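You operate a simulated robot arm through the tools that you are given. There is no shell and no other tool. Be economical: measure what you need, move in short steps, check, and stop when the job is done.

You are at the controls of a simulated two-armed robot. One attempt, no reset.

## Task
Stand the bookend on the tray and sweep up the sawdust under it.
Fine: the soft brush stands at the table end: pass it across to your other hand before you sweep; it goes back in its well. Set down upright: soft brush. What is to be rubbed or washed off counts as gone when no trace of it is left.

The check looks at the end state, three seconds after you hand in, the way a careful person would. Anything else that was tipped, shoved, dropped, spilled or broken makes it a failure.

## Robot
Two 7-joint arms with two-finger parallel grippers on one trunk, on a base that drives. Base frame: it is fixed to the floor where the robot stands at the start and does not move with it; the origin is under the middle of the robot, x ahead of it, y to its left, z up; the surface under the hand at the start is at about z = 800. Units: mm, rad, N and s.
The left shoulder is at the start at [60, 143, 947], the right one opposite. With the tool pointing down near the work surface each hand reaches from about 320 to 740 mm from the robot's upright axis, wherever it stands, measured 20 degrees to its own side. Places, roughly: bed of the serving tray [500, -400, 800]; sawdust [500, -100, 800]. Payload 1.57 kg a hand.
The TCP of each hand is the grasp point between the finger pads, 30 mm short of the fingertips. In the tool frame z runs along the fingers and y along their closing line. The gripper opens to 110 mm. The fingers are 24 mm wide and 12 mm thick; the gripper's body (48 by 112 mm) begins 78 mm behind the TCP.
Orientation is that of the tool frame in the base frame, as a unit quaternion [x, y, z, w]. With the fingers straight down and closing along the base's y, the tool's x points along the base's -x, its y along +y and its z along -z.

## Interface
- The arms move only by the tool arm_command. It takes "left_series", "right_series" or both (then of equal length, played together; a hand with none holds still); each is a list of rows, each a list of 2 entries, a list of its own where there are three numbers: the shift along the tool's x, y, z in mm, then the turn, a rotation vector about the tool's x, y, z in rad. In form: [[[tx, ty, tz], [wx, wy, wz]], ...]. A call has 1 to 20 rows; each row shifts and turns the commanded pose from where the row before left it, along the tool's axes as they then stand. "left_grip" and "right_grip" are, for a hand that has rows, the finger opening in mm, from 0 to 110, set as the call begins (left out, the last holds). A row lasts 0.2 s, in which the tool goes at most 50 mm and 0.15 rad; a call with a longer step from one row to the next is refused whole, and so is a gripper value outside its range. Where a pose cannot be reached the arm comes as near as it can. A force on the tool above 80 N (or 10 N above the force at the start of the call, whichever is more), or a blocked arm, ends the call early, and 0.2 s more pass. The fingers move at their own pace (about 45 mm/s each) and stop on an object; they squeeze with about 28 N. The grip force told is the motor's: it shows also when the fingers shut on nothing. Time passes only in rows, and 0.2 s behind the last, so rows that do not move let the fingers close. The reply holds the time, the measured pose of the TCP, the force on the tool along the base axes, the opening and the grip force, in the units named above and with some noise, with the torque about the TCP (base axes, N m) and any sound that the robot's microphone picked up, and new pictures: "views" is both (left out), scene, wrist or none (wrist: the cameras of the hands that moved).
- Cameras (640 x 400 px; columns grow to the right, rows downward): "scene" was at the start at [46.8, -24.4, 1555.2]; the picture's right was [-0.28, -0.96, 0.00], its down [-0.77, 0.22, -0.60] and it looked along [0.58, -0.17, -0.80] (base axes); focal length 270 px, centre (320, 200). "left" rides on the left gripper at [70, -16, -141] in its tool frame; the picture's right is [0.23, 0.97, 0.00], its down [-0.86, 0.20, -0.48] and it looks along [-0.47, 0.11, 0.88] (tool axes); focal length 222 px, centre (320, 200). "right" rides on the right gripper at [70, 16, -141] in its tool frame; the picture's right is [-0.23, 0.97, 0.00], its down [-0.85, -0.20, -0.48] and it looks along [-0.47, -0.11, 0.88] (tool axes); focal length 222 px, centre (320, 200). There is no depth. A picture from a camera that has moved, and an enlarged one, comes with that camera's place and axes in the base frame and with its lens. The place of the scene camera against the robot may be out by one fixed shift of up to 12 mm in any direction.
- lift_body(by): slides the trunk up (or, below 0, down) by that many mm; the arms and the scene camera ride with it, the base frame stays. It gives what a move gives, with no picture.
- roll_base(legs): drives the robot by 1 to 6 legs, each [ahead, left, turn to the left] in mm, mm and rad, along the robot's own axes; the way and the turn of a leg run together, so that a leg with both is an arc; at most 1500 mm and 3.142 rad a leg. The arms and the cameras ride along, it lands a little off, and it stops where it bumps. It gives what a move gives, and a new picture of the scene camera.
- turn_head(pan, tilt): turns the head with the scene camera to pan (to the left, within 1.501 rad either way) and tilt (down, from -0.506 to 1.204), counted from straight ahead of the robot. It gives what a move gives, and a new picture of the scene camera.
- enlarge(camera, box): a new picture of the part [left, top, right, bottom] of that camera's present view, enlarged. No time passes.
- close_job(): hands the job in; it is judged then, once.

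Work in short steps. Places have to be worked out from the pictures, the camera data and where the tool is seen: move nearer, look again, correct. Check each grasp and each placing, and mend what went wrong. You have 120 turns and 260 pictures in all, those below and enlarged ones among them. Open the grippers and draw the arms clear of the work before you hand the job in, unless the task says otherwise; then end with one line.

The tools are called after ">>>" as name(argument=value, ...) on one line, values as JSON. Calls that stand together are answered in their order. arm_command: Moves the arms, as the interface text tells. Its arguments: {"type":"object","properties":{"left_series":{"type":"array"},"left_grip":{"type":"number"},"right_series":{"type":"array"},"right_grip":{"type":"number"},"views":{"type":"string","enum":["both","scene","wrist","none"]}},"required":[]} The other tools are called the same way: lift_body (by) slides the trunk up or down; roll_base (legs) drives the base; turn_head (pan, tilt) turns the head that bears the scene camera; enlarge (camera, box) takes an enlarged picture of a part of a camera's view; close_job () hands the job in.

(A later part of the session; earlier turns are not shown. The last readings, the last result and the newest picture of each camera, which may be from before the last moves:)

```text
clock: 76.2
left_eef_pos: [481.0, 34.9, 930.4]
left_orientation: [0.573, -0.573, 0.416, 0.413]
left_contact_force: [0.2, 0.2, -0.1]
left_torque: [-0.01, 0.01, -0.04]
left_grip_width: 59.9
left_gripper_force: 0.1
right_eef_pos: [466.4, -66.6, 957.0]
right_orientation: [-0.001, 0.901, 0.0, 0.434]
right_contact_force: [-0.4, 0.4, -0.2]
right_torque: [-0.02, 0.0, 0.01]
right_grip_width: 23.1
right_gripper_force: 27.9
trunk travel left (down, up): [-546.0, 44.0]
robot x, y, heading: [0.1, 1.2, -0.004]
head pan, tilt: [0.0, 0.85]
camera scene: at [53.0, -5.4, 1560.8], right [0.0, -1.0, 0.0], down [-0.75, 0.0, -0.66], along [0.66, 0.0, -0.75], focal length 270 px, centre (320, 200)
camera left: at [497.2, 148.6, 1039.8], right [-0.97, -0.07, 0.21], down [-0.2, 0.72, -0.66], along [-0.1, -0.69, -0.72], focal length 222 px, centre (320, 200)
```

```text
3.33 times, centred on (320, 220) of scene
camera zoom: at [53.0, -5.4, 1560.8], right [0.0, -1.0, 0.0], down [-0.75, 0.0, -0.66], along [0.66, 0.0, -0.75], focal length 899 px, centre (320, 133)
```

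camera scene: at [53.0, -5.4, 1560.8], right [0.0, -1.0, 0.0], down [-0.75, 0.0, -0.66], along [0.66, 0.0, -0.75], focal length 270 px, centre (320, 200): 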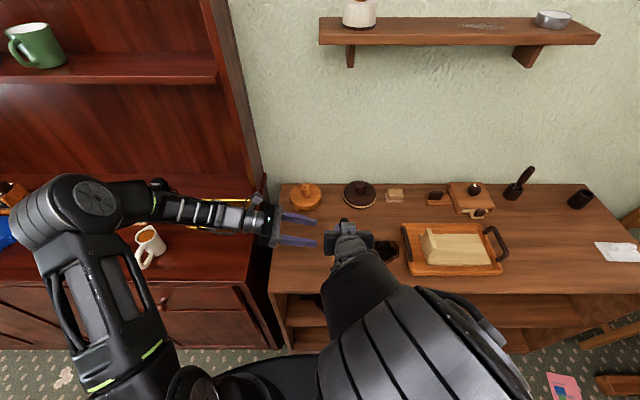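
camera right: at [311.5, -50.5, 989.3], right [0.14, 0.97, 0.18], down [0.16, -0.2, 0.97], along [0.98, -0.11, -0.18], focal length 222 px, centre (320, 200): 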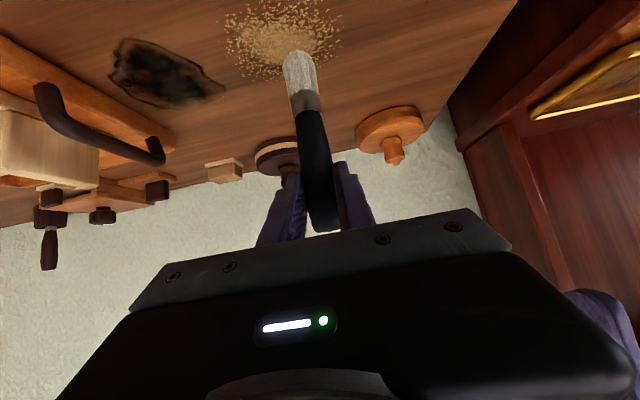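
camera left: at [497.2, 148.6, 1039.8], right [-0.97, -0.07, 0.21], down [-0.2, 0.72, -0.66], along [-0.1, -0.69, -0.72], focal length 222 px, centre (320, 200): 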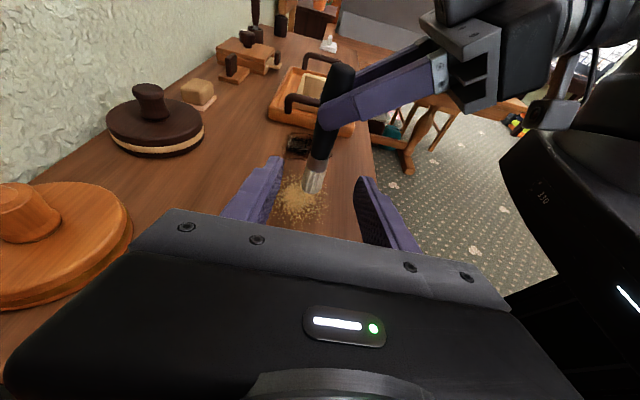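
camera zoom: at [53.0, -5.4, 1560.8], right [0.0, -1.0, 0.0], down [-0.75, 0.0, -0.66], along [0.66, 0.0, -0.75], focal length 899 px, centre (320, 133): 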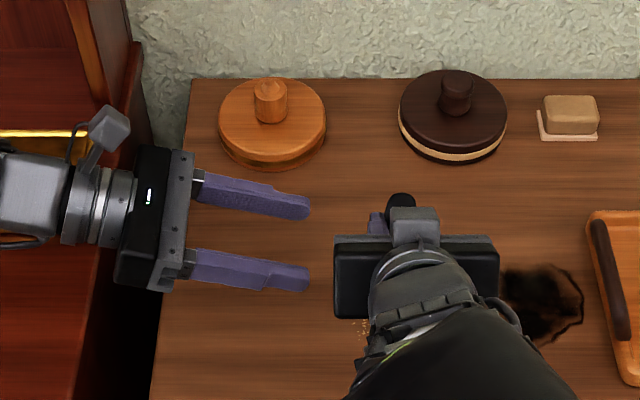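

Confirmed: handle x ≈ 479, free black part 885–925. I advance the left fingers around it, aiming for z 898.

>>> arm_command(left_series=[[[0, 1, 25], [0, 0, 0]], [[0, 1, 25], [0, 0, 0]], [[0, 0, 20], [0, 0, 0]], [[0, 0, 0], [0, 0, 0]]], views="wrist")

>>> enlarge(camera="left", box=[220, 70, 420, 250])

>>> enlarge(camera="scene", box=[280, 180, 400, 280])

```text
clock: 77.2
left_eef_pos: [477.9, -28.9, 907.6]
left_orientation: [0.574, -0.573, 0.416, 0.412]
left_contact_force: [-0.2, 0.1, -0.5]
left_torque: [-0.01, 0.0, 0.0]
left_grip_width: 60.1
left_gripper_force: 0.0
right_eef_pos: [466.4, -66.3, 956.4]
right_orientation: [0.0, 0.901, 0.0, 0.434]
right_contact_force: [-0.2, -0.6, -0.6]
right_torque: [-0.01, 0.02, 0.02]
right_grip_width: 22.9
right_gripper_force: 27.9
trunk travel left (down, up): [-546.0, 44.0]
robot x, y, heading: [-4.1, -1.0, 0.008]
head pan, tilt: [0.0, 0.85]
camera left: at [494.2, 82.1, 1017.5], right [-0.97, -0.07, 0.21], down [-0.2, 0.72, -0.66], along [-0.1, -0.69, -0.72], focal length 222 px, centre (320, 200)
```

left: 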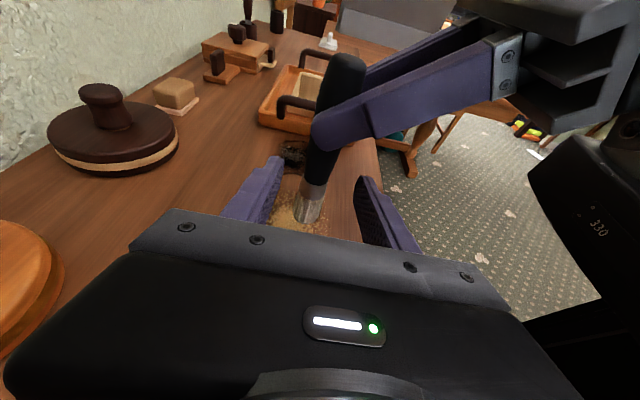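

```text
2.22 times, centred on (320, 160) of left
camera zoom: at [494.2, 82.1, 1017.5], right [-0.97, -0.07, 0.21], down [-0.2, 0.72, -0.66], along [-0.1, -0.69, -0.72], focal length 494 px, centre (320, 289)
```

zoom: 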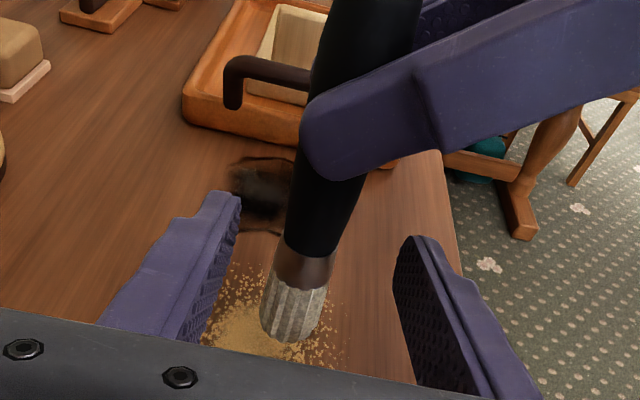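

```text
4.00 times, centred on (340, 230) of scene
camera zoom: at [53.2, -5.3, 1560.8], right [0.0, -1.0, 0.0], down [-0.75, 0.0, -0.66], along [0.66, 0.0, -0.75], focal length 1078 px, centre (240, 80)
```

zoom: 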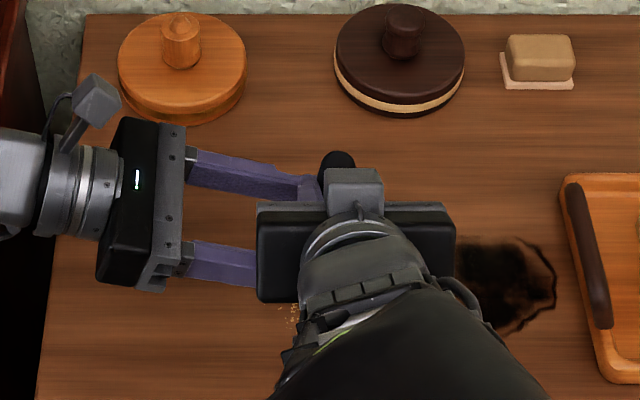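

Clear path; I advance the last 40 mm, then close the left hand.

>>> arm_command(left_series=[[[1, 0, 20], [0, 0, 0]], [[1, 0, 20], [0, 0, 0]], [[0, 0, 0], [0, 0, 0]]], views="none")

>>> arm_command(left_series=[[[0, 0, 0], [0, 0, 0]], [[0, 0, 0], [0, 0, 0]], [[0, 0, 0], [0, 0, 0]], [[0, 0, 0], [0, 0, 0]]], left_grip=0, views="wrist")

>>> enlarge(camera="left", box=[220, 70, 420, 250])

```text
clock: 78.0
left_eef_pos: [478.1, -67.2, 896.5]
left_orientation: [0.573, -0.573, 0.416, 0.413]
left_contact_force: [-0.4, 0.3, -0.9]
left_torque: [-0.03, 0.02, -0.02]
left_grip_width: 59.9
left_gripper_force: 0.0
right_eef_pos: [466.8, -65.4, 957.0]
right_orientation: [0.0, 0.9, -0.001, 0.435]
right_contact_force: [0.0, 0.5, -1.0]
right_torque: [0.03, 0.01, 0.0]
right_grip_width: 23.2
right_gripper_force: 28.3
trunk travel left (down, up): [-546.0, 44.0]
robot x, y, heading: [3.9, -3.3, 0.002]
head pan, tilt: [0.0, 0.85]
```

```text
clock: 79.0
left_eef_pos: [479.3, -66.7, 895.5]
left_orientation: [0.574, -0.573, 0.415, 0.412]
left_contact_force: [15.1, -3.6, -3.5]
left_torque: [0.17, 0.07, -0.01]
left_grip_width: 24.6
left_gripper_force: 27.6
right_eef_pos: [465.0, -67.6, 956.3]
right_orientation: [-0.001, 0.901, -0.001, 0.434]
right_contact_force: [-15.8, 3.3, 4.2]
right_torque: [0.06, 0.82, 0.05]
right_grip_width: 23.2
right_gripper_force: 28.2
trunk travel left (down, up): [-546.0, 44.0]
robot x, y, heading: [1.8, 2.3, 0.005]
head pan, tilt: [0.0, 0.85]
camera left: at [495.4, 44.9, 1007.1], right [-0.97, -0.08, 0.21], down [-0.2, 0.72, -0.66], along [-0.1, -0.69, -0.72], focal length 222 px, centre (320, 200)
```

left: 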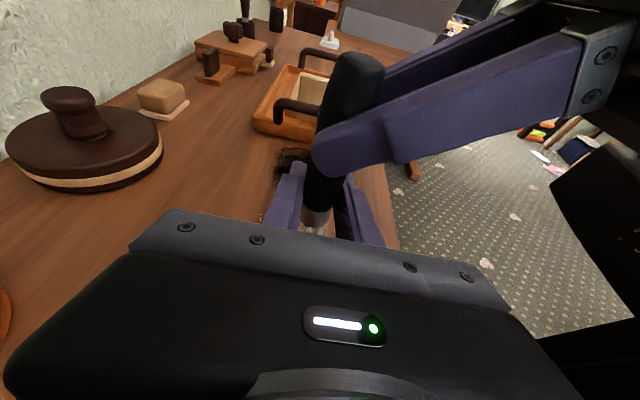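

```text
2.22 times, centred on (320, 160) of left
camera zoom: at [495.4, 44.9, 1007.1], right [-0.97, -0.08, 0.21], down [-0.2, 0.72, -0.66], along [-0.1, -0.69, -0.72], focal length 494 px, centre (320, 289)
```

zoom: 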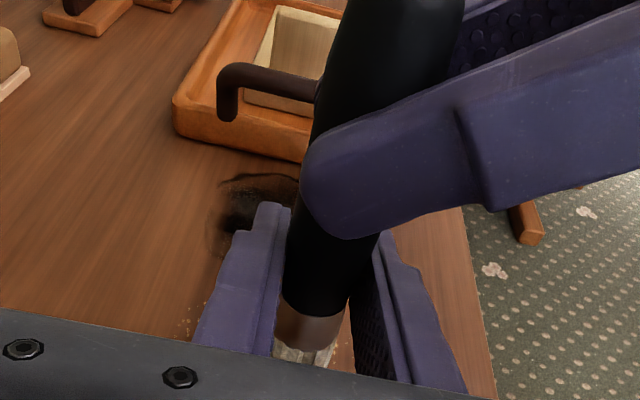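

The left holds it (24.6 mm, 15 N mutual side load). I open the right hand and draw it back along its fingers.

>>> arm_command(right_series=[[[0, 0, 0], [0, 0, 0]], [[0, 0, 0], [0, 0, 0]], [[0, 0, 0], [0, 0, 0]]], right_grip=50, views="none")

>>> arm_command(right_series=[[[0, 0, -20], [0, 0, 0]], [[0, 0, -30], [0, 0, 0]], [[0, 0, -40], [0, 0, 0]], [[0, 0, -40], [0, 0, 0]], [[0, -30, -20], [0, 0, 0]], [[0, -40, 0], [0, 0, 0]], [[0, -40, 0], [0, 0, 0]], [[0, -40, 0], [0, 0, 0]], [[0, 0, 0], [0, 0, 0]]], views="both")

>>> enlarge(camera="scene", box=[260, 180, 400, 290])

```text
clock: 79.8
left_eef_pos: [478.0, -66.6, 896.7]
left_orientation: [-0.573, 0.574, -0.415, -0.413]
left_contact_force: [0.4, 1.2, -0.5]
left_torque: [0.0, -0.03, -0.05]
left_grip_width: 24.2
left_gripper_force: 28.3
right_eef_pos: [466.1, -68.4, 956.5]
right_orientation: [0.0, 0.901, -0.001, 0.434]
right_contact_force: [0.0, 0.6, -0.5]
right_torque: [-0.01, -0.05, 0.0]
right_grip_width: 50.3
right_gripper_force: 0.1
trunk travel left (down, up): [-546.0, 44.0]
robot x, y, heading: [-0.5, -0.3, 0.001]
head pan, tilt: [0.0, 0.85]
```

```text
clock: 80.7
left_eef_pos: [473.7, -71.0, 897.5]
left_orientation: [-0.569, 0.575, -0.414, -0.416]
left_contact_force: [-0.5, -8.6, -3.2]
left_torque: [0.55, 0.08, 0.08]
left_grip_width: 22.9
left_gripper_force: 28.5
right_eef_pos: [453.3, -122.8, 983.3]
right_orientation: [0.115, 0.916, -0.021, 0.383]
right_contact_force: [-0.6, 8.1, 2.1]
right_torque: [0.33, -0.06, 0.18]
right_grip_width: 56.9
right_gripper_force: 4.2
right hand out of reach, approached as far as the arm can: row 1, 2, 3, 4
trunk travel left (down, up): [-546.0, 44.0]
robot x, y, heading: [-0.5, -2.0, 0.001]
head pan, tilt: [0.0, 0.85]
stopped in row 4 (right hand): the arm was blocked; the commanded pose is now the measured one
camera scene: at [53.1, -5.4, 1560.8], right [0.0, -1.0, 0.0], down [-0.75, 0.0, -0.66], along [0.66, 0.0, -0.75], focal length 270 px, centre (320, 200)
camera right: at [309.9, -74.7, 1033.0], right [0.38, 0.9, 0.21], down [0.2, -0.3, 0.93], along [0.9, -0.31, -0.3], focal length 222 px, centre (320, 200)
```

scene: 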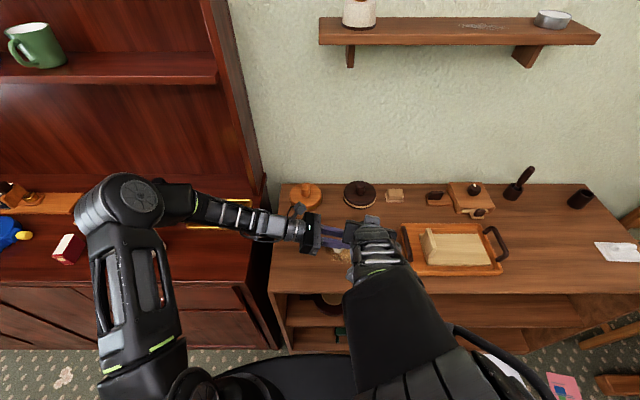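
right: 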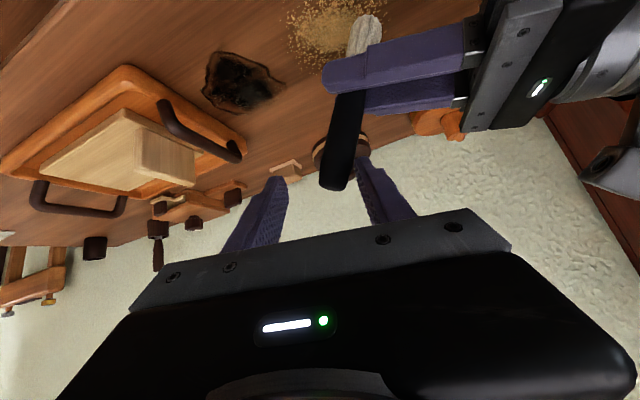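

```text
3.64 times, centred on (330, 235) of scene
camera zoom: at [53.1, -5.4, 1560.8], right [0.0, -1.0, 0.0], down [-0.75, 0.0, -0.66], along [0.66, 0.0, -0.75], focal length 980 px, centre (284, 73)
```

zoom: 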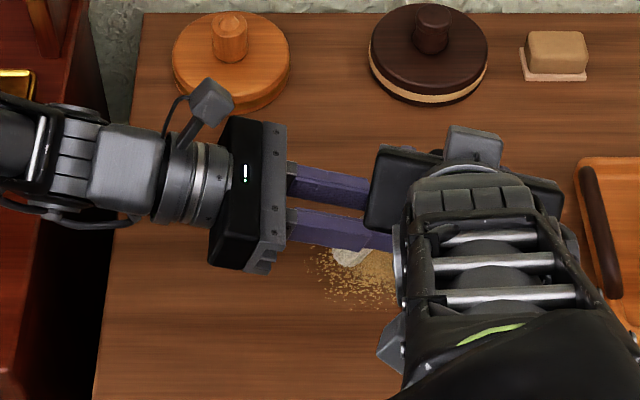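

The right hand couldn't go back that way, drifted sideways and now leans on the handle. I open it wide to take off the load, then go straight up.

>>> arm_command(right_series=[[[0, 0, 0], [0, 0, 0]], [[0, 0, 0], [0, 0, 0]], [[0, 0, 0], [0, 0, 0]]], right_grip=105, views="wrist")

>>> arm_command(right_series=[[[-7, 0.5, -7], [0, 0, 0]], [[-7, 0.5, -7], [0, 0, 0]], [[-7, 0.5, -7], [0, 0, 0]], [[-7, 0.5, -7], [0, 0, 0]], [[-7, 0.5, -7], [0, 0, 0]], [[-7, 0.5, -7], [0, 0, 0]], [[0, 0, 0], [0, 0, 0]]], views="both")

```text
clock: 81.5
left_eef_pos: [475.4, -69.8, 898.8]
left_orientation: [-0.57, 0.575, -0.415, -0.416]
left_contact_force: [-0.2, 0.1, 0.2]
left_torque: [0.02, 0.03, 0.01]
left_grip_width: 23.2
left_gripper_force: 28.1
right_eef_pos: [453.0, -123.6, 982.3]
right_orientation: [0.116, 0.917, -0.021, 0.382]
right_contact_force: [-0.2, -0.1, 0.9]
right_torque: [0.0, 0.01, -0.01]
right_grip_width: 105.0
right_gripper_force: 0.1
trunk travel left (down, up): [-546.0, 44.0]
robot x, y, heading: [-0.3, -4.6, -0.001]
head pan, tilt: [0.0, 0.85]
camera right: at [309.6, -75.2, 1032.7], right [0.38, 0.9, 0.21], down [0.2, -0.3, 0.93], along [0.9, -0.31, -0.3], focal length 222 px, centre (320, 200)
```

right: 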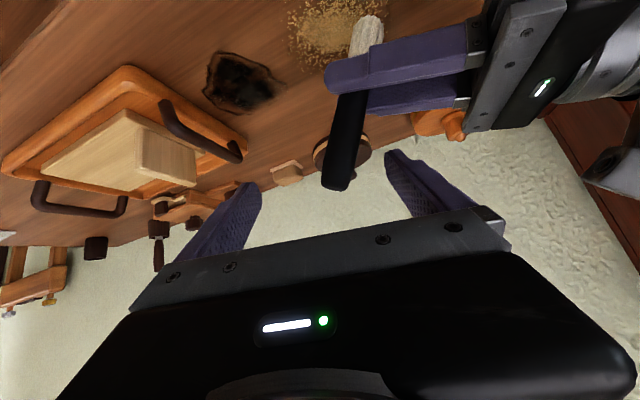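

```text
clock: 83.0
left_eef_pos: [476.4, -69.8, 897.5]
left_orientation: [-0.57, 0.575, -0.414, -0.416]
left_contact_force: [-0.1, 0.0, -0.6]
left_torque: [0.0, 0.01, -0.04]
left_grip_width: 23.3
left_gripper_force: 27.7
right_eef_pos: [453.1, -126.3, 1035.8]
right_orientation: [0.13, 0.921, -0.004, 0.367]
right_contact_force: [0.2, -0.5, 0.8]
right_torque: [0.03, 0.03, 0.03]
right_grip_width: 104.7
right_gripper_force: 0.1
trunk travel left (down, up): [-546.0, 44.0]
robot x, y, heading: [-4.0, -3.5, 0.003]
head pan, tilt: [0.0, 0.85]
camera scene: at [54.1, -5.8, 1560.8], right [0.0, -1.0, 0.0], down [-0.75, 0.0, -0.66], along [0.66, 0.0, -0.75], focal length 270 px, centre (320, 200)
camera right: at [311.2, -78.4, 1091.7], right [0.39, 0.89, 0.24], down [0.22, -0.35, 0.91], along [0.89, -0.31, -0.33], focal length 222 px, centre (320, 200)
```

scene: 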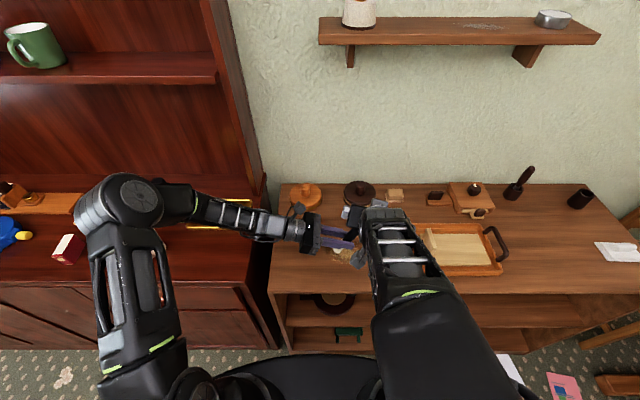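
right: 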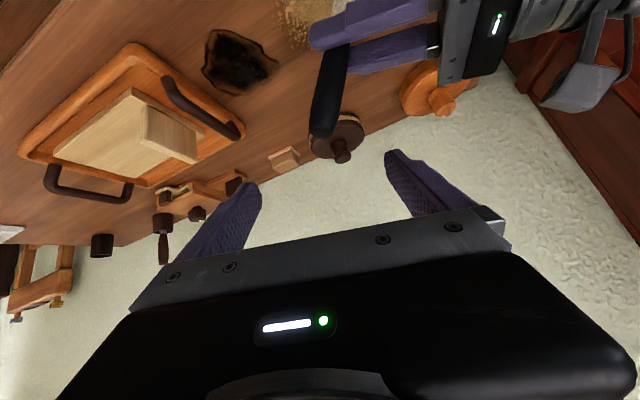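

Clear above the handle. I move the right hand well off to the right, to leave room for sweeping.

>>> arm_command(right_series=[[[-8, -20, -8], [0, 0, 0]], [[0, -40, 0], [0, 0, 0]], [[0, -40, 0], [0, 0, 0]], [[0, -40, 0], [0, 0, 0]], [[0, -40, 0], [0, 0, 0]], [[0, -30, 0], [0, 0, 0]], [[0, 0, 0], [0, 0, 0]]], views="both")

>>> enlarge(camera="scene", box=[270, 180, 410, 290])

>>> enlarge(camera="right", box=[260, 0, 500, 160])

>>> enlarge(camera="left", box=[200, 40, 440, 260])

```text
clock: 84.7
left_eef_pos: [475.3, -70.3, 897.2]
left_orientation: [-0.57, 0.575, -0.415, -0.415]
left_contact_force: [-0.1, -0.4, 0.9]
left_torque: [0.01, -0.03, 0.01]
left_grip_width: 23.3
left_gripper_force: 27.9
right_eef_pos: [426.5, -327.9, 1058.0]
right_orientation: [0.115, 0.916, -0.022, 0.383]
right_contact_force: [0.0, 0.3, 1.0]
right_torque: [0.03, 0.01, 0.03]
right_grip_width: 105.1
right_gripper_force: 0.1
right hand out of reach, approached as far as the arm can: row 2, 3, 4
trunk travel left (down, up): [-546.0, 44.0]
robot x, y, heading: [1.2, 1.0, 0.004]
head pan, tilt: [0.0, 0.85]
camera scene: at [53.1, -5.5, 1560.8], right [0.0, -1.0, 0.0], down [-0.75, 0.0, -0.66], along [0.66, 0.0, -0.75], focal length 270 px, centre (320, 200)
camera right: at [283.5, -279.2, 1107.8], right [0.38, 0.9, 0.21], down [0.2, -0.3, 0.93], along [0.9, -0.31, -0.29], focal length 222 px, centre (320, 200)
```

scene: 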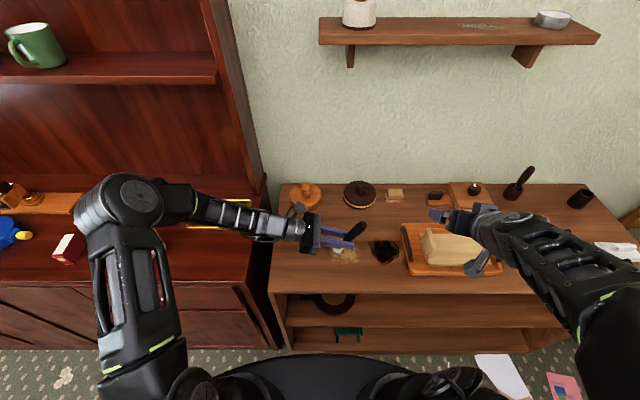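
right: 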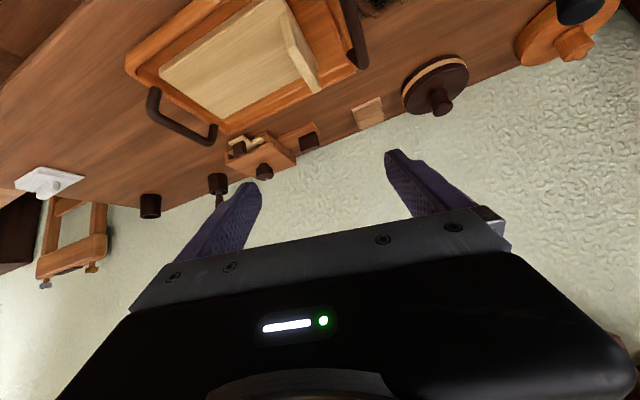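

```text
3.64 times, centred on (340, 235) of scene
camera zoom: at [53.1, -5.5, 1560.8], right [0.0, -1.0, 0.0], down [-0.75, 0.0, -0.66], along [0.66, 0.0, -0.75], focal length 980 px, centre (247, 73)
```

zoom: 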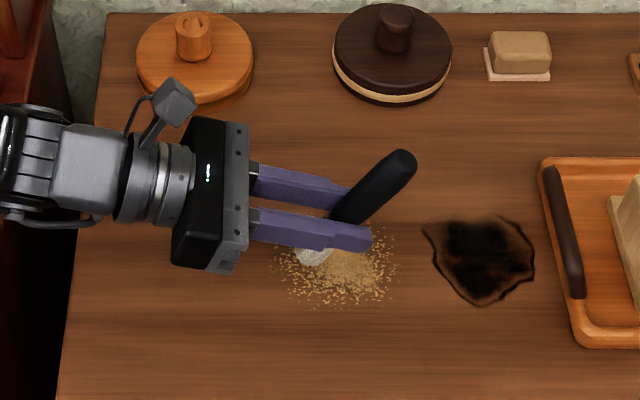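

```text
2.50 times, centred on (380, 80) of right
camera zoom: at [283.5, -279.2, 1107.8], right [0.38, 0.9, 0.21], down [0.2, -0.3, 0.93], along [0.9, -0.31, -0.29], focal length 555 px, centre (170, 500)
```

zoom: 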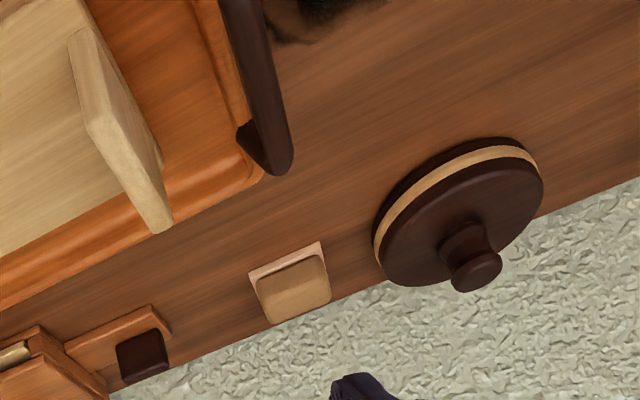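

```text
1.82 times, centred on (320, 150) of left
camera zoom: at [492.6, 42.1, 1007.6], right [-0.97, -0.07, 0.21], down [-0.19, 0.72, -0.66], along [-0.11, -0.69, -0.72], focal length 404 px, centre (320, 291)
```

zoom: 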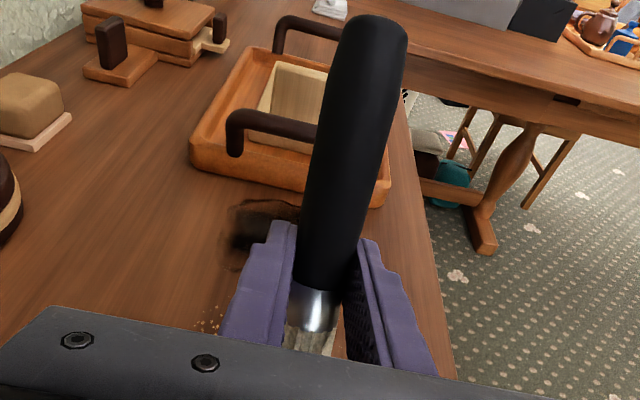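

The brush is in the left hand but leans about 0.6 rad toward −y from that push; bristle tip sits near the left fingers at z ≈ 845. It still can sweep. I move to the far-left corner of the sawdust and lower toward the table.

>>> arm_command(left_series=[[[-5, -18, -4], [0, 0, 0]], [[-6, -18, -6], [0, 0, 0]], [[-6, -18, -6], [0, 0, 0]], [[-6, -16, -6], [0, 0, 0]], [[-7, 0, 0], [0, 0, 0]], [[0, 0, 0], [0, 0, 0]]], views="both")

>>> enlarge(camera="scene", box=[270, 180, 410, 290])

```text
clock: 86.0
left_eef_pos: [546.7, -41.6, 876.1]
left_orientation: [-0.57, 0.575, -0.415, -0.415]
left_contact_force: [0.1, 0.2, 0.7]
left_torque: [0.0, 0.0, 0.05]
left_grip_width: 23.0
left_gripper_force: 28.4
right_eef_pos: [425.5, -326.7, 1057.4]
right_orientation: [0.115, 0.916, -0.022, 0.383]
right_contact_force: [0.6, 0.1, -0.2]
right_torque: [-0.01, -0.01, 0.01]
right_grip_width: 105.4
right_gripper_force: 0.0
trunk travel left (down, up): [-546.0, 44.0]
robot x, y, heading: [1.4, -3.9, 0.0]
head pan, tilt: [0.0, 0.85]
camera scene: at [53.3, -5.6, 1560.8], right [0.0, -1.0, 0.0], down [-0.75, 0.0, -0.66], along [0.66, 0.0, -0.75], focal length 270 px, centre (320, 200)
camera left: at [563.3, 71.8, 985.9], right [-0.97, -0.07, 0.21], down [-0.19, 0.72, -0.66], along [-0.11, -0.69, -0.72], focal length 222 px, centre (320, 200)
```

scene: 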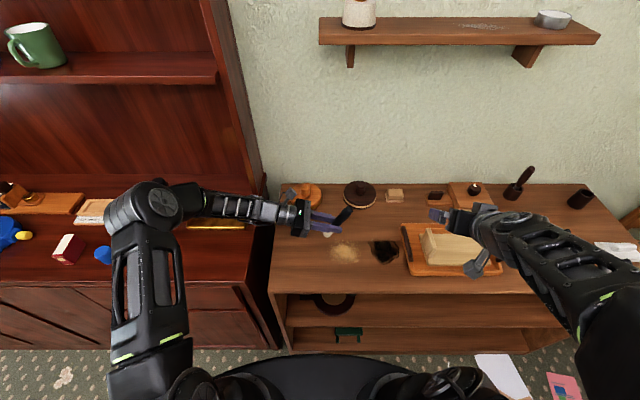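
left: 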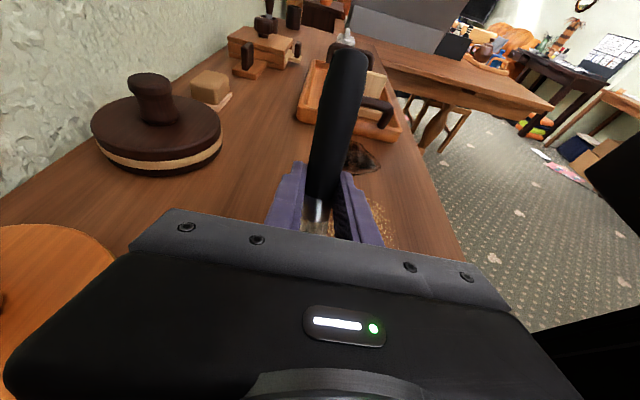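

```text
3.64 times, centred on (340, 235) of scene
camera zoom: at [53.3, -5.6, 1560.8], right [0.0, -1.0, 0.0], down [-0.75, 0.0, -0.66], along [0.66, 0.0, -0.75], focal length 980 px, centre (247, 73)
```

zoom: 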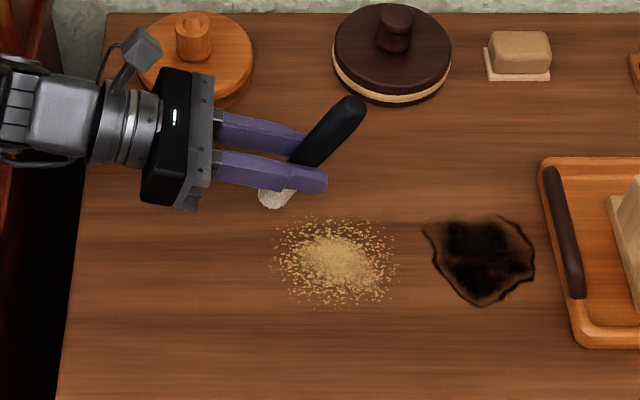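

The bristle tip is about at [550, −30]. I lower it in small steps and watch the force.

>>> arm_command(left_series=[[[-3.8, 0, 1.3], [0, 0, 0]], [[-3.8, 0, 1.3], [0, 0, 0]], [[-3.8, 0, 1.3], [0, 0, 0]], [[-3.8, 0, 1.3], [0, 0, 0]], [[0, 0, 0], [0, 0, 0]]], views="none")

>>> arm_command(left_series=[[[-3.8, 0, 1.3], [0, 0, 0]], [[-3.8, 0, 1.3], [0, 0, 0]], [[0, 0, 0], [0, 0, 0]]], views="both")

>>> enlarge(camera="scene", box=[270, 180, 410, 290])

```text
clock: 87.2
left_eef_pos: [546.0, -40.8, 862.9]
left_orientation: [-0.569, 0.575, -0.417, -0.416]
left_contact_force: [0.9, 1.4, 16.4]
left_torque: [0.26, -0.06, 0.0]
left_grip_width: 23.2
left_gripper_force: 28.0
right_eef_pos: [426.7, -327.8, 1058.8]
right_orientation: [0.116, 0.916, -0.023, 0.382]
right_contact_force: [0.1, -0.2, 0.5]
right_torque: [-0.01, -0.01, 0.01]
right_grip_width: 105.4
right_gripper_force: 0.1
trunk travel left (down, up): [-546.0, 44.0]
robot x, y, heading: [0.2, -4.3, 0.002]
head pan, tilt: [0.0, 0.85]
```

```text
clock: 88.0
left_eef_pos: [545.0, -42.5, 855.7]
left_orientation: [-0.568, 0.575, -0.416, -0.417]
left_contact_force: [4.1, -6.7, 24.2]
left_torque: [-0.17, -0.19, -0.01]
left_grip_width: 23.1
left_gripper_force: 27.2
right_eef_pos: [425.6, -329.0, 1058.8]
right_orientation: [0.116, 0.916, -0.022, 0.383]
right_contact_force: [-0.1, 0.9, -0.4]
right_torque: [0.03, -0.04, -0.01]
right_grip_width: 105.2
right_gripper_force: 0.1
trunk travel left (down, up): [-546.0, 44.0]
robot x, y, heading: [0.8, 0.6, 0.0]
head pan, tilt: [0.0, 0.85]
camera scene: at [51.4, -6.4, 1561.0], right [0.0, -1.0, 0.0], down [-0.75, 0.0, -0.66], along [0.66, 0.0, -0.75], focal length 270 px, centre (320, 200)
camera left: at [562.2, 69.9, 964.1], right [-0.98, -0.06, 0.21], down [-0.19, 0.72, -0.67], along [-0.11, -0.69, -0.71], focal length 222 px, centre (320, 200)
```

scene: 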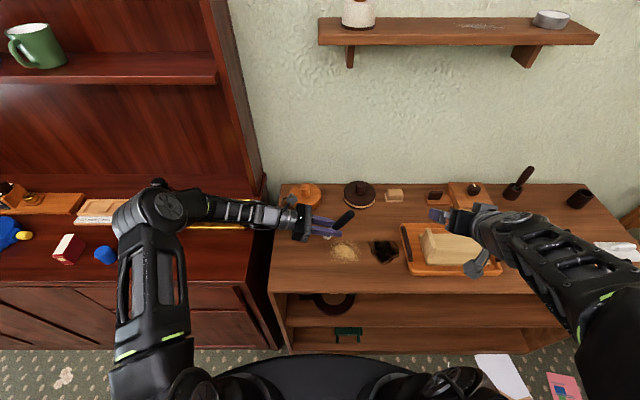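
left: 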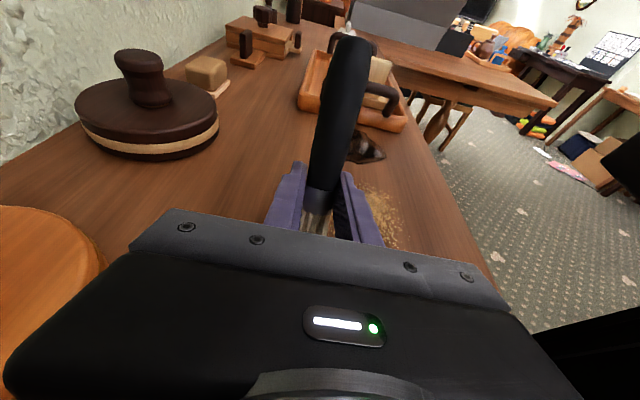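

```text
3.64 times, centred on (340, 235) of scene
camera zoom: at [51.4, -6.4, 1561.0], right [0.0, -1.0, 0.0], down [-0.75, 0.0, -0.66], along [0.66, 0.0, -0.75], focal length 980 px, centre (247, 73)
```

zoom: 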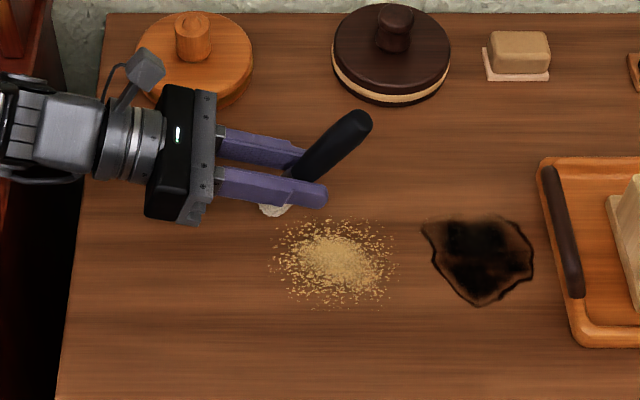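

Contact starts at TCP z ≈ 863; 855 presses 24 N. I ease up 4 mm and make a first stroke toward me along x, then step 14 mm and stroke back.

>>> arm_command(left_series=[[[3.8, 0, -1.3], [0, 0, 0]], [[0, 19, 0], [0, 0, 0]], [[0, 19, 0], [0, 0, 0]], [[0, 19, 0], [0, 0, 0]], [[0, 19, 0], [0, 0, 0]], [[0, 19, 0], [0, 0, 0]], [[0, 19, 0], [0, 0, 0]], [[4.4, 0, 13.3], [0, 0, 0]], [[0, -19, 0], [0, 0, 0]], [[0, -19, 0], [0, 0, 0]], [[0, -19, 0], [0, 0, 0]], [[0, -19, 0], [0, 0, 0]], [[0, -19, 0], [0, 0, 0]], [[0, -19, 0], [0, 0, 0]], [[0, 0, 0], [0, 0, 0]]], views="scene")

>>> enlarge(camera="scene", box=[270, 180, 410, 290])

```text
clock: 91.2
left_eef_pos: [544.4, -55.3, 856.0]
left_orientation: [-0.57, 0.575, -0.415, -0.416]
left_contact_force: [0.3, 0.1, -0.3]
left_torque: [0.03, -0.01, -0.01]
left_grip_width: 23.1
left_gripper_force: 27.9
right_eef_pos: [427.4, -326.8, 1057.8]
right_orientation: [0.116, 0.916, -0.023, 0.383]
right_contact_force: [-0.2, 0.3, 0.3]
right_torque: [-0.04, 0.05, -0.04]
right_grip_width: 104.9
right_gripper_force: 0.1
trunk travel left (down, up): [-546.0, 44.0]
robot x, y, heading: [-2.7, -4.1, 0.004]
head pan, tilt: [0.0, 0.85]
camera scene: at [53.2, -5.5, 1560.8], right [0.0, -1.0, 0.0], down [-0.75, 0.0, -0.66], along [0.66, 0.0, -0.75], focal length 270 px, centre (320, 200)
```

scene: 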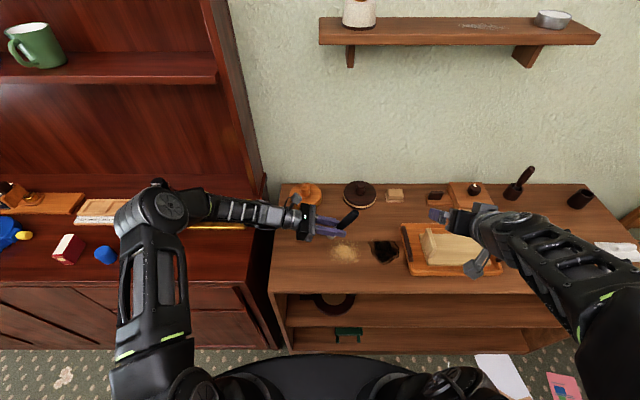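

```text
3.64 times, centred on (340, 235) of scene
camera zoom: at [53.2, -5.5, 1560.8], right [0.0, -1.0, 0.0], down [-0.75, 0.0, -0.66], along [0.66, 0.0, -0.75], focal length 980 px, centre (247, 73)
```

zoom: 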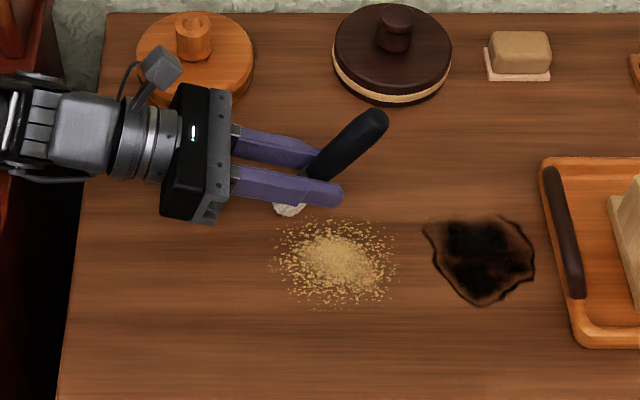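

No force any more: the brush slid up a little in the grip. I lower 4 mm for light contact and stroke again nearer the middle.

>>> arm_command(left_series=[[[4.7, 0, 14.2], [0, 0, 0]], [[-3.8, 0, 1.3], [0, 0, 0]], [[0, 0, 0], [0, 0, 0]]], views="none")

>>> arm_command(left_series=[[[0, 18, 0], [0, 0, 0]], [[0, 18, 0], [0, 0, 0]], [[0, 18, 0], [0, 0, 0]], [[0, 18, 0], [0, 0, 0]], [[0, 18, 0], [0, 0, 0]], [[0, 18, 0], [0, 0, 0]], [[0, 0, 0], [0, 0, 0]]], views="scene")

>>> enlarge(camera="scene", box=[270, 180, 410, 290])

```text
clock: 92.0
left_eef_pos: [545.2, -70.0, 854.9]
left_orientation: [-0.569, 0.574, -0.417, -0.416]
left_contact_force: [1.3, -0.6, 11.8]
left_torque: [0.08, -0.03, -0.02]
left_grip_width: 23.1
left_gripper_force: 28.0
right_eef_pos: [425.2, -327.0, 1058.5]
right_orientation: [0.115, 0.916, -0.022, 0.383]
right_contact_force: [-0.3, 0.3, -0.2]
right_torque: [0.01, -0.02, 0.0]
right_grip_width: 105.0
right_gripper_force: 0.2
trunk travel left (down, up): [-546.0, 44.0]
robot x, y, heading: [-3.9, -1.2, 0.003]
head pan, tilt: [0.0, 0.85]
```

```text
clock: 93.7
left_eef_pos: [436.4, -69.1, 853.3]
left_orientation: [-0.569, 0.575, -0.415, -0.416]
left_contact_force: [6.9, -1.0, 21.6]
left_torque: [0.19, -0.36, -0.08]
left_grip_width: 23.5
left_gripper_force: 28.3
right_eef_pos: [426.1, -327.3, 1057.2]
right_orientation: [0.115, 0.917, -0.022, 0.382]
right_contact_force: [0.6, -0.6, 0.1]
right_torque: [0.0, 0.04, -0.03]
right_grip_width: 105.1
right_gripper_force: 0.1
trunk travel left (down, up): [-546.0, 44.0]
robot x, y, heading: [0.7, -2.3, -0.004]
head pan, tilt: [0.0, 0.85]
camera scene: at [52.4, -5.4, 1560.9], right [0.0, -1.0, 0.0], down [-0.75, 0.0, -0.66], along [0.66, 0.0, -0.75], focal length 270 px, centre (320, 200)
```

scene: 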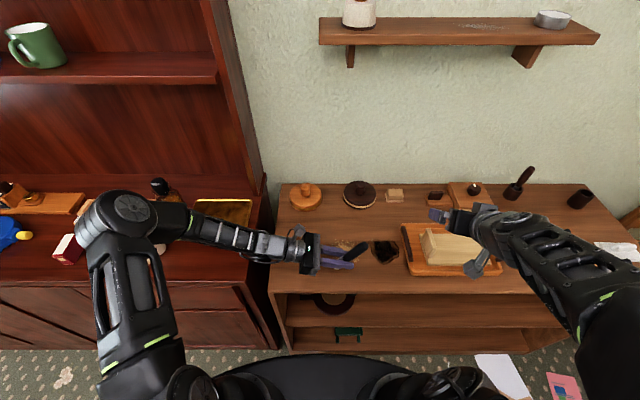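

```text
3.64 times, centred on (340, 235) of scene
camera zoom: at [52.4, -5.4, 1560.9], right [0.0, -1.0, 0.0], down [-0.75, 0.0, -0.66], along [0.66, 0.0, -0.75], focal length 980 px, centre (247, 73)
```

zoom: 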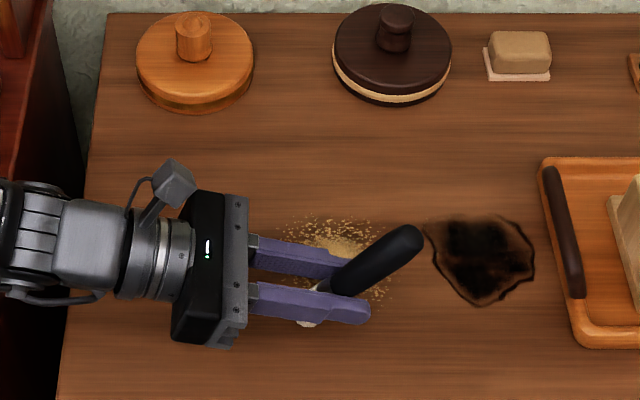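

Contact is kept (12–22 N). I continue with the raster: step −y 13 mm, stroke out, step, stroke in.

>>> arm_command(left_series=[[[4.1, 0, 12.3], [0, 0, 0]], [[0, -19, 0], [0, 0, 0]], [[0, -19, 0], [0, 0, 0]], [[0, -19, 0], [0, 0, 0]], [[0, -19, 0], [0, 0, 0]], [[0, -19, 0], [0, 0, 0]], [[0, -19, 0], [0, 0, 0]], [[4.1, 0, 12.3], [0, 0, 0]], [[0, 19, 0], [0, 0, 0]], [[0, 19, 0], [0, 0, 0]], [[0, 19, 0], [0, 0, 0]], [[0, 19, 0], [0, 0, 0]], [[0, 19, 0], [0, 0, 0]], [[0, 19, 0], [0, 0, 0]], [[0, 0, 0], [0, 0, 0]]], views="scene")

>>> enlarge(camera="scene", box=[270, 180, 410, 290])

```text
clock: 96.8
left_eef_pos: [437.0, -94.9, 851.3]
left_orientation: [-0.57, 0.575, -0.415, -0.416]
left_contact_force: [-0.6, 0.1, 0.7]
left_torque: [0.01, 0.03, -0.01]
left_grip_width: 23.3
left_gripper_force: 28.0
right_eef_pos: [427.5, -326.9, 1058.3]
right_orientation: [0.115, 0.916, -0.023, 0.383]
right_contact_force: [0.6, 0.0, 1.1]
right_torque: [-0.03, -0.02, 0.03]
right_grip_width: 105.1
right_gripper_force: 0.0
trunk travel left (down, up): [-546.0, 44.0]
robot x, y, heading: [-3.1, -1.3, 0.001]
head pan, tilt: [0.0, 0.85]
camera scene: at [53.4, -5.6, 1560.8], right [0.0, -1.0, 0.0], down [-0.75, 0.0, -0.66], along [0.66, 0.0, -0.75], focal length 270 px, centre (320, 200)
```

scene: 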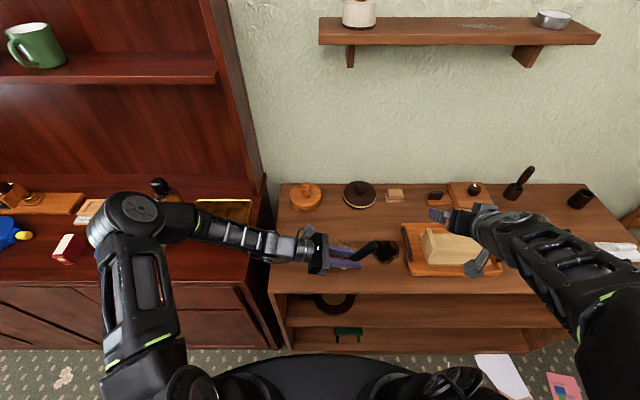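

```text
3.64 times, centred on (340, 235) of scene
camera zoom: at [53.4, -5.6, 1560.8], right [0.0, -1.0, 0.0], down [-0.75, 0.0, -0.66], along [0.66, 0.0, -0.75], focal length 980 px, centre (247, 73)
```

zoom: 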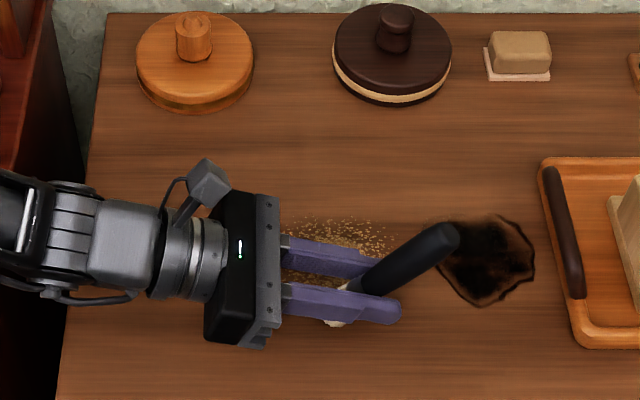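

It is working: the middle is clearer. The force has faded again, so I lower 4 mm and continue with the next lines.

>>> arm_command(left_series=[[[0.3, 0, 13.6], [0, 0, 0]], [[0, -19, 0], [0, 0, 0]], [[0, -19, 0], [0, 0, 0]], [[0, -19, 0], [0, 0, 0]], [[0, -19, 0], [0, 0, 0]], [[0, -19, 0], [0, 0, 0]], [[0, -19, 0], [0, 0, 0]], [[2.2, 0, 13], [0, 0, 0]], [[0, 19, 0], [0, 0, 0]], [[0, 19, 0], [0, 0, 0]], [[0, 19, 0], [0, 0, 0]], [[0, 19, 0], [0, 0, 0]], [[0, 19, 0], [0, 0, 0]], [[0, 19, 0], [0, 0, 0]], [[0, 0, 0], [0, 0, 0]]], views="scene")

>>> arm_command(left_series=[[[2.2, 0, 13], [0, 0, 0]], [[0, -19, 0], [0, 0, 0]], [[0, -19, 0], [0, 0, 0]], [[0, -19, 0], [0, 0, 0]], [[0, -19, 0], [0, 0, 0]], [[0, -19, 0], [0, 0, 0]], [[0, -19, 0], [0, 0, 0]], [[0, 0, 0], [0, 0, 0]]], views="scene")

>>> enlarge(camera="scene", box=[270, 180, 410, 290])

```text
clock: 100.0
left_eef_pos: [437.9, -120.7, 846.1]
left_orientation: [-0.569, 0.575, -0.415, -0.416]
left_contact_force: [0.1, 0.5, 0.0]
left_torque: [0.06, 0.01, 0.0]
left_grip_width: 23.1
left_gripper_force: 27.7
right_eef_pos: [426.7, -328.5, 1057.9]
right_orientation: [0.115, 0.916, -0.023, 0.383]
right_contact_force: [0.7, 0.5, -0.1]
right_torque: [0.03, 0.02, 0.01]
right_grip_width: 104.9
right_gripper_force: 0.1
trunk travel left (down, up): [-546.0, 44.0]
robot x, y, heading: [-0.8, -0.9, 0.002]
head pan, tilt: [0.0, 0.85]
camera scene: at [53.4, -5.6, 1560.8], right [0.0, -1.0, 0.0], down [-0.75, 0.0, -0.66], along [0.66, 0.0, -0.75], focal length 270 px, centre (320, 200)
```

scene: 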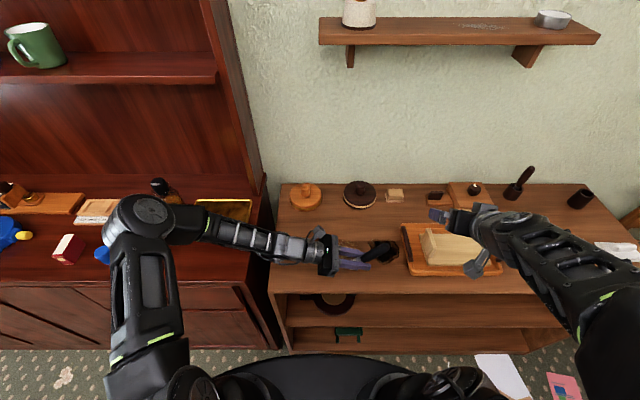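

```text
clock: 101.8
left_eef_pos: [551.4, -135.1, 845.6]
left_orientation: [-0.571, 0.574, -0.415, -0.414]
left_contact_force: [-0.1, -0.3, 2.8]
left_torque: [0.06, 0.01, -0.02]
left_grip_width: 23.3
left_gripper_force: 27.7
right_eef_pos: [427.2, -327.2, 1057.5]
right_orientation: [0.115, 0.916, -0.023, 0.383]
right_contact_force: [0.3, 0.0, 0.1]
right_torque: [0.0, -0.02, -0.02]
right_grip_width: 105.2
right_gripper_force: 0.1
trunk travel left (down, up): [-546.0, 44.0]
robot x, y, heading: [2.1, 2.6, -0.002]
head pan, tilt: [0.0, 0.85]
camera scene: at [53.0, -5.6, 1560.8], right [0.0, -1.0, 0.0], down [-0.75, 0.0, -0.66], along [0.66, 0.0, -0.75], focal length 270 px, centre (320, 200)
```

scene: 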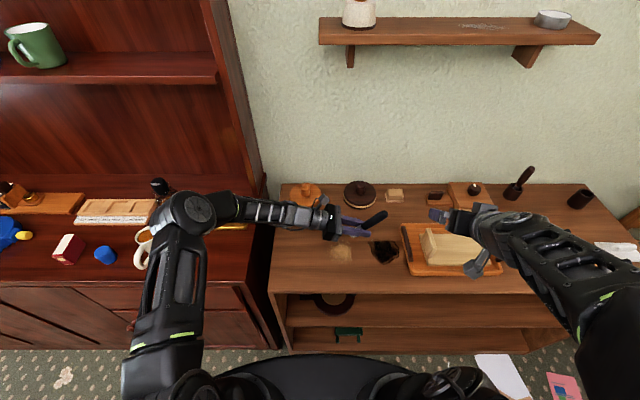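

```text
3.64 times, centred on (340, 235) of scene
camera zoom: at [53.0, -5.6, 1560.8], right [0.0, -1.0, 0.0], down [-0.75, 0.0, -0.66], along [0.66, 0.0, -0.75], focal length 980 px, centre (247, 73)
```

zoom: 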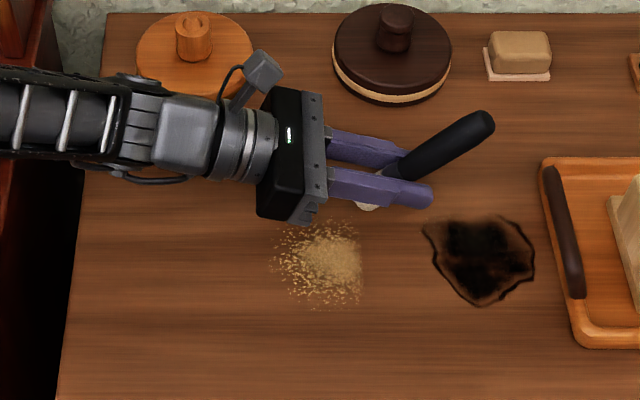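

The right part (beyond y ≈ −107) is cleanly gone; the rest has only faded. I go back over it with denser lines, lowering a little each time to keep contact.

>>> arm_command(left_series=[[[-5.5, 0, -9], [0, 0, 0]], [[0, 19, 0], [0, 0, 0]], [[0, 19, 0], [0, 0, 0]], [[0, 19, 0], [0, 0, 0]], [[0, 19, 0], [0, 0, 0]], [[0, 19, 0], [0, 0, 0]], [[0, 19, 0], [0, 0, 0]], [[-4.5, 0, -9.2], [0, 0, 0]], [[0, -19, 0], [0, 0, 0]], [[0, -19, 0], [0, 0, 0]], [[0, -19, 0], [0, 0, 0]], [[0, -19, 0], [0, 0, 0]], [[0, -19, 0], [0, 0, 0]], [[0, -19, 0], [0, 0, 0]], [[0, 0, 0], [0, 0, 0]]], views="scene")

>>> enlarge(camera="scene", box=[270, 180, 410, 290])

>>> enlarge(camera="left", box=[200, 20, 440, 260])

```text
clock: 105.0
left_eef_pos: [551.5, -114.1, 841.6]
left_orientation: [-0.569, 0.576, -0.415, -0.416]
left_contact_force: [-3.8, 0.0, 17.2]
left_torque: [0.32, 0.17, 0.07]
left_grip_width: 23.2
left_gripper_force: 27.7
right_eef_pos: [426.9, -327.1, 1057.5]
right_orientation: [0.115, 0.916, -0.022, 0.384]
right_contact_force: [0.0, 0.2, 0.2]
right_torque: [0.01, -0.02, -0.03]
right_grip_width: 105.0
right_gripper_force: 0.1
trunk travel left (down, up): [-546.0, 44.0]
robot x, y, heading: [5.7, -5.1, 0.003]
head pan, tilt: [0.0, 0.85]
camera scene: at [51.3, -5.3, 1560.9], right [0.0, -1.0, 0.0], down [-0.75, 0.0, -0.66], along [0.66, 0.0, -0.75], focal length 270 px, centre (320, 200)
```

scene: 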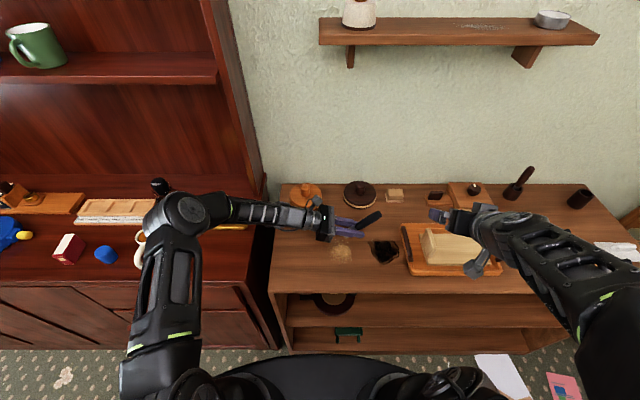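

```text
3.64 times, centred on (340, 235) of scene
camera zoom: at [51.3, -5.3, 1560.9], right [0.0, -1.0, 0.0], down [-0.75, 0.0, -0.66], along [0.66, 0.0, -0.75], focal length 980 px, centre (247, 73)
```

zoom: 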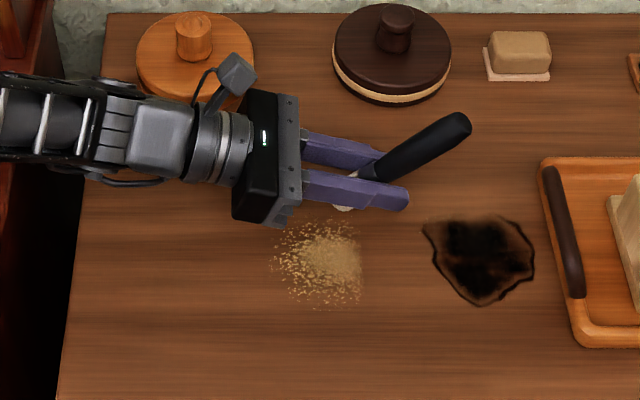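

```text
1.67 times, centred on (320, 140) of left
camera zoom: at [568.2, -1.4, 951.4], right [-0.98, -0.07, 0.21], down [-0.19, 0.72, -0.67], along [-0.11, -0.69, -0.72], focal length 370 px, centre (320, 300)
```

zoom: 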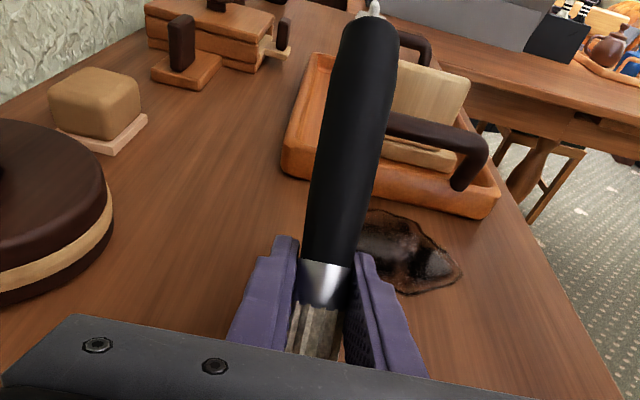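

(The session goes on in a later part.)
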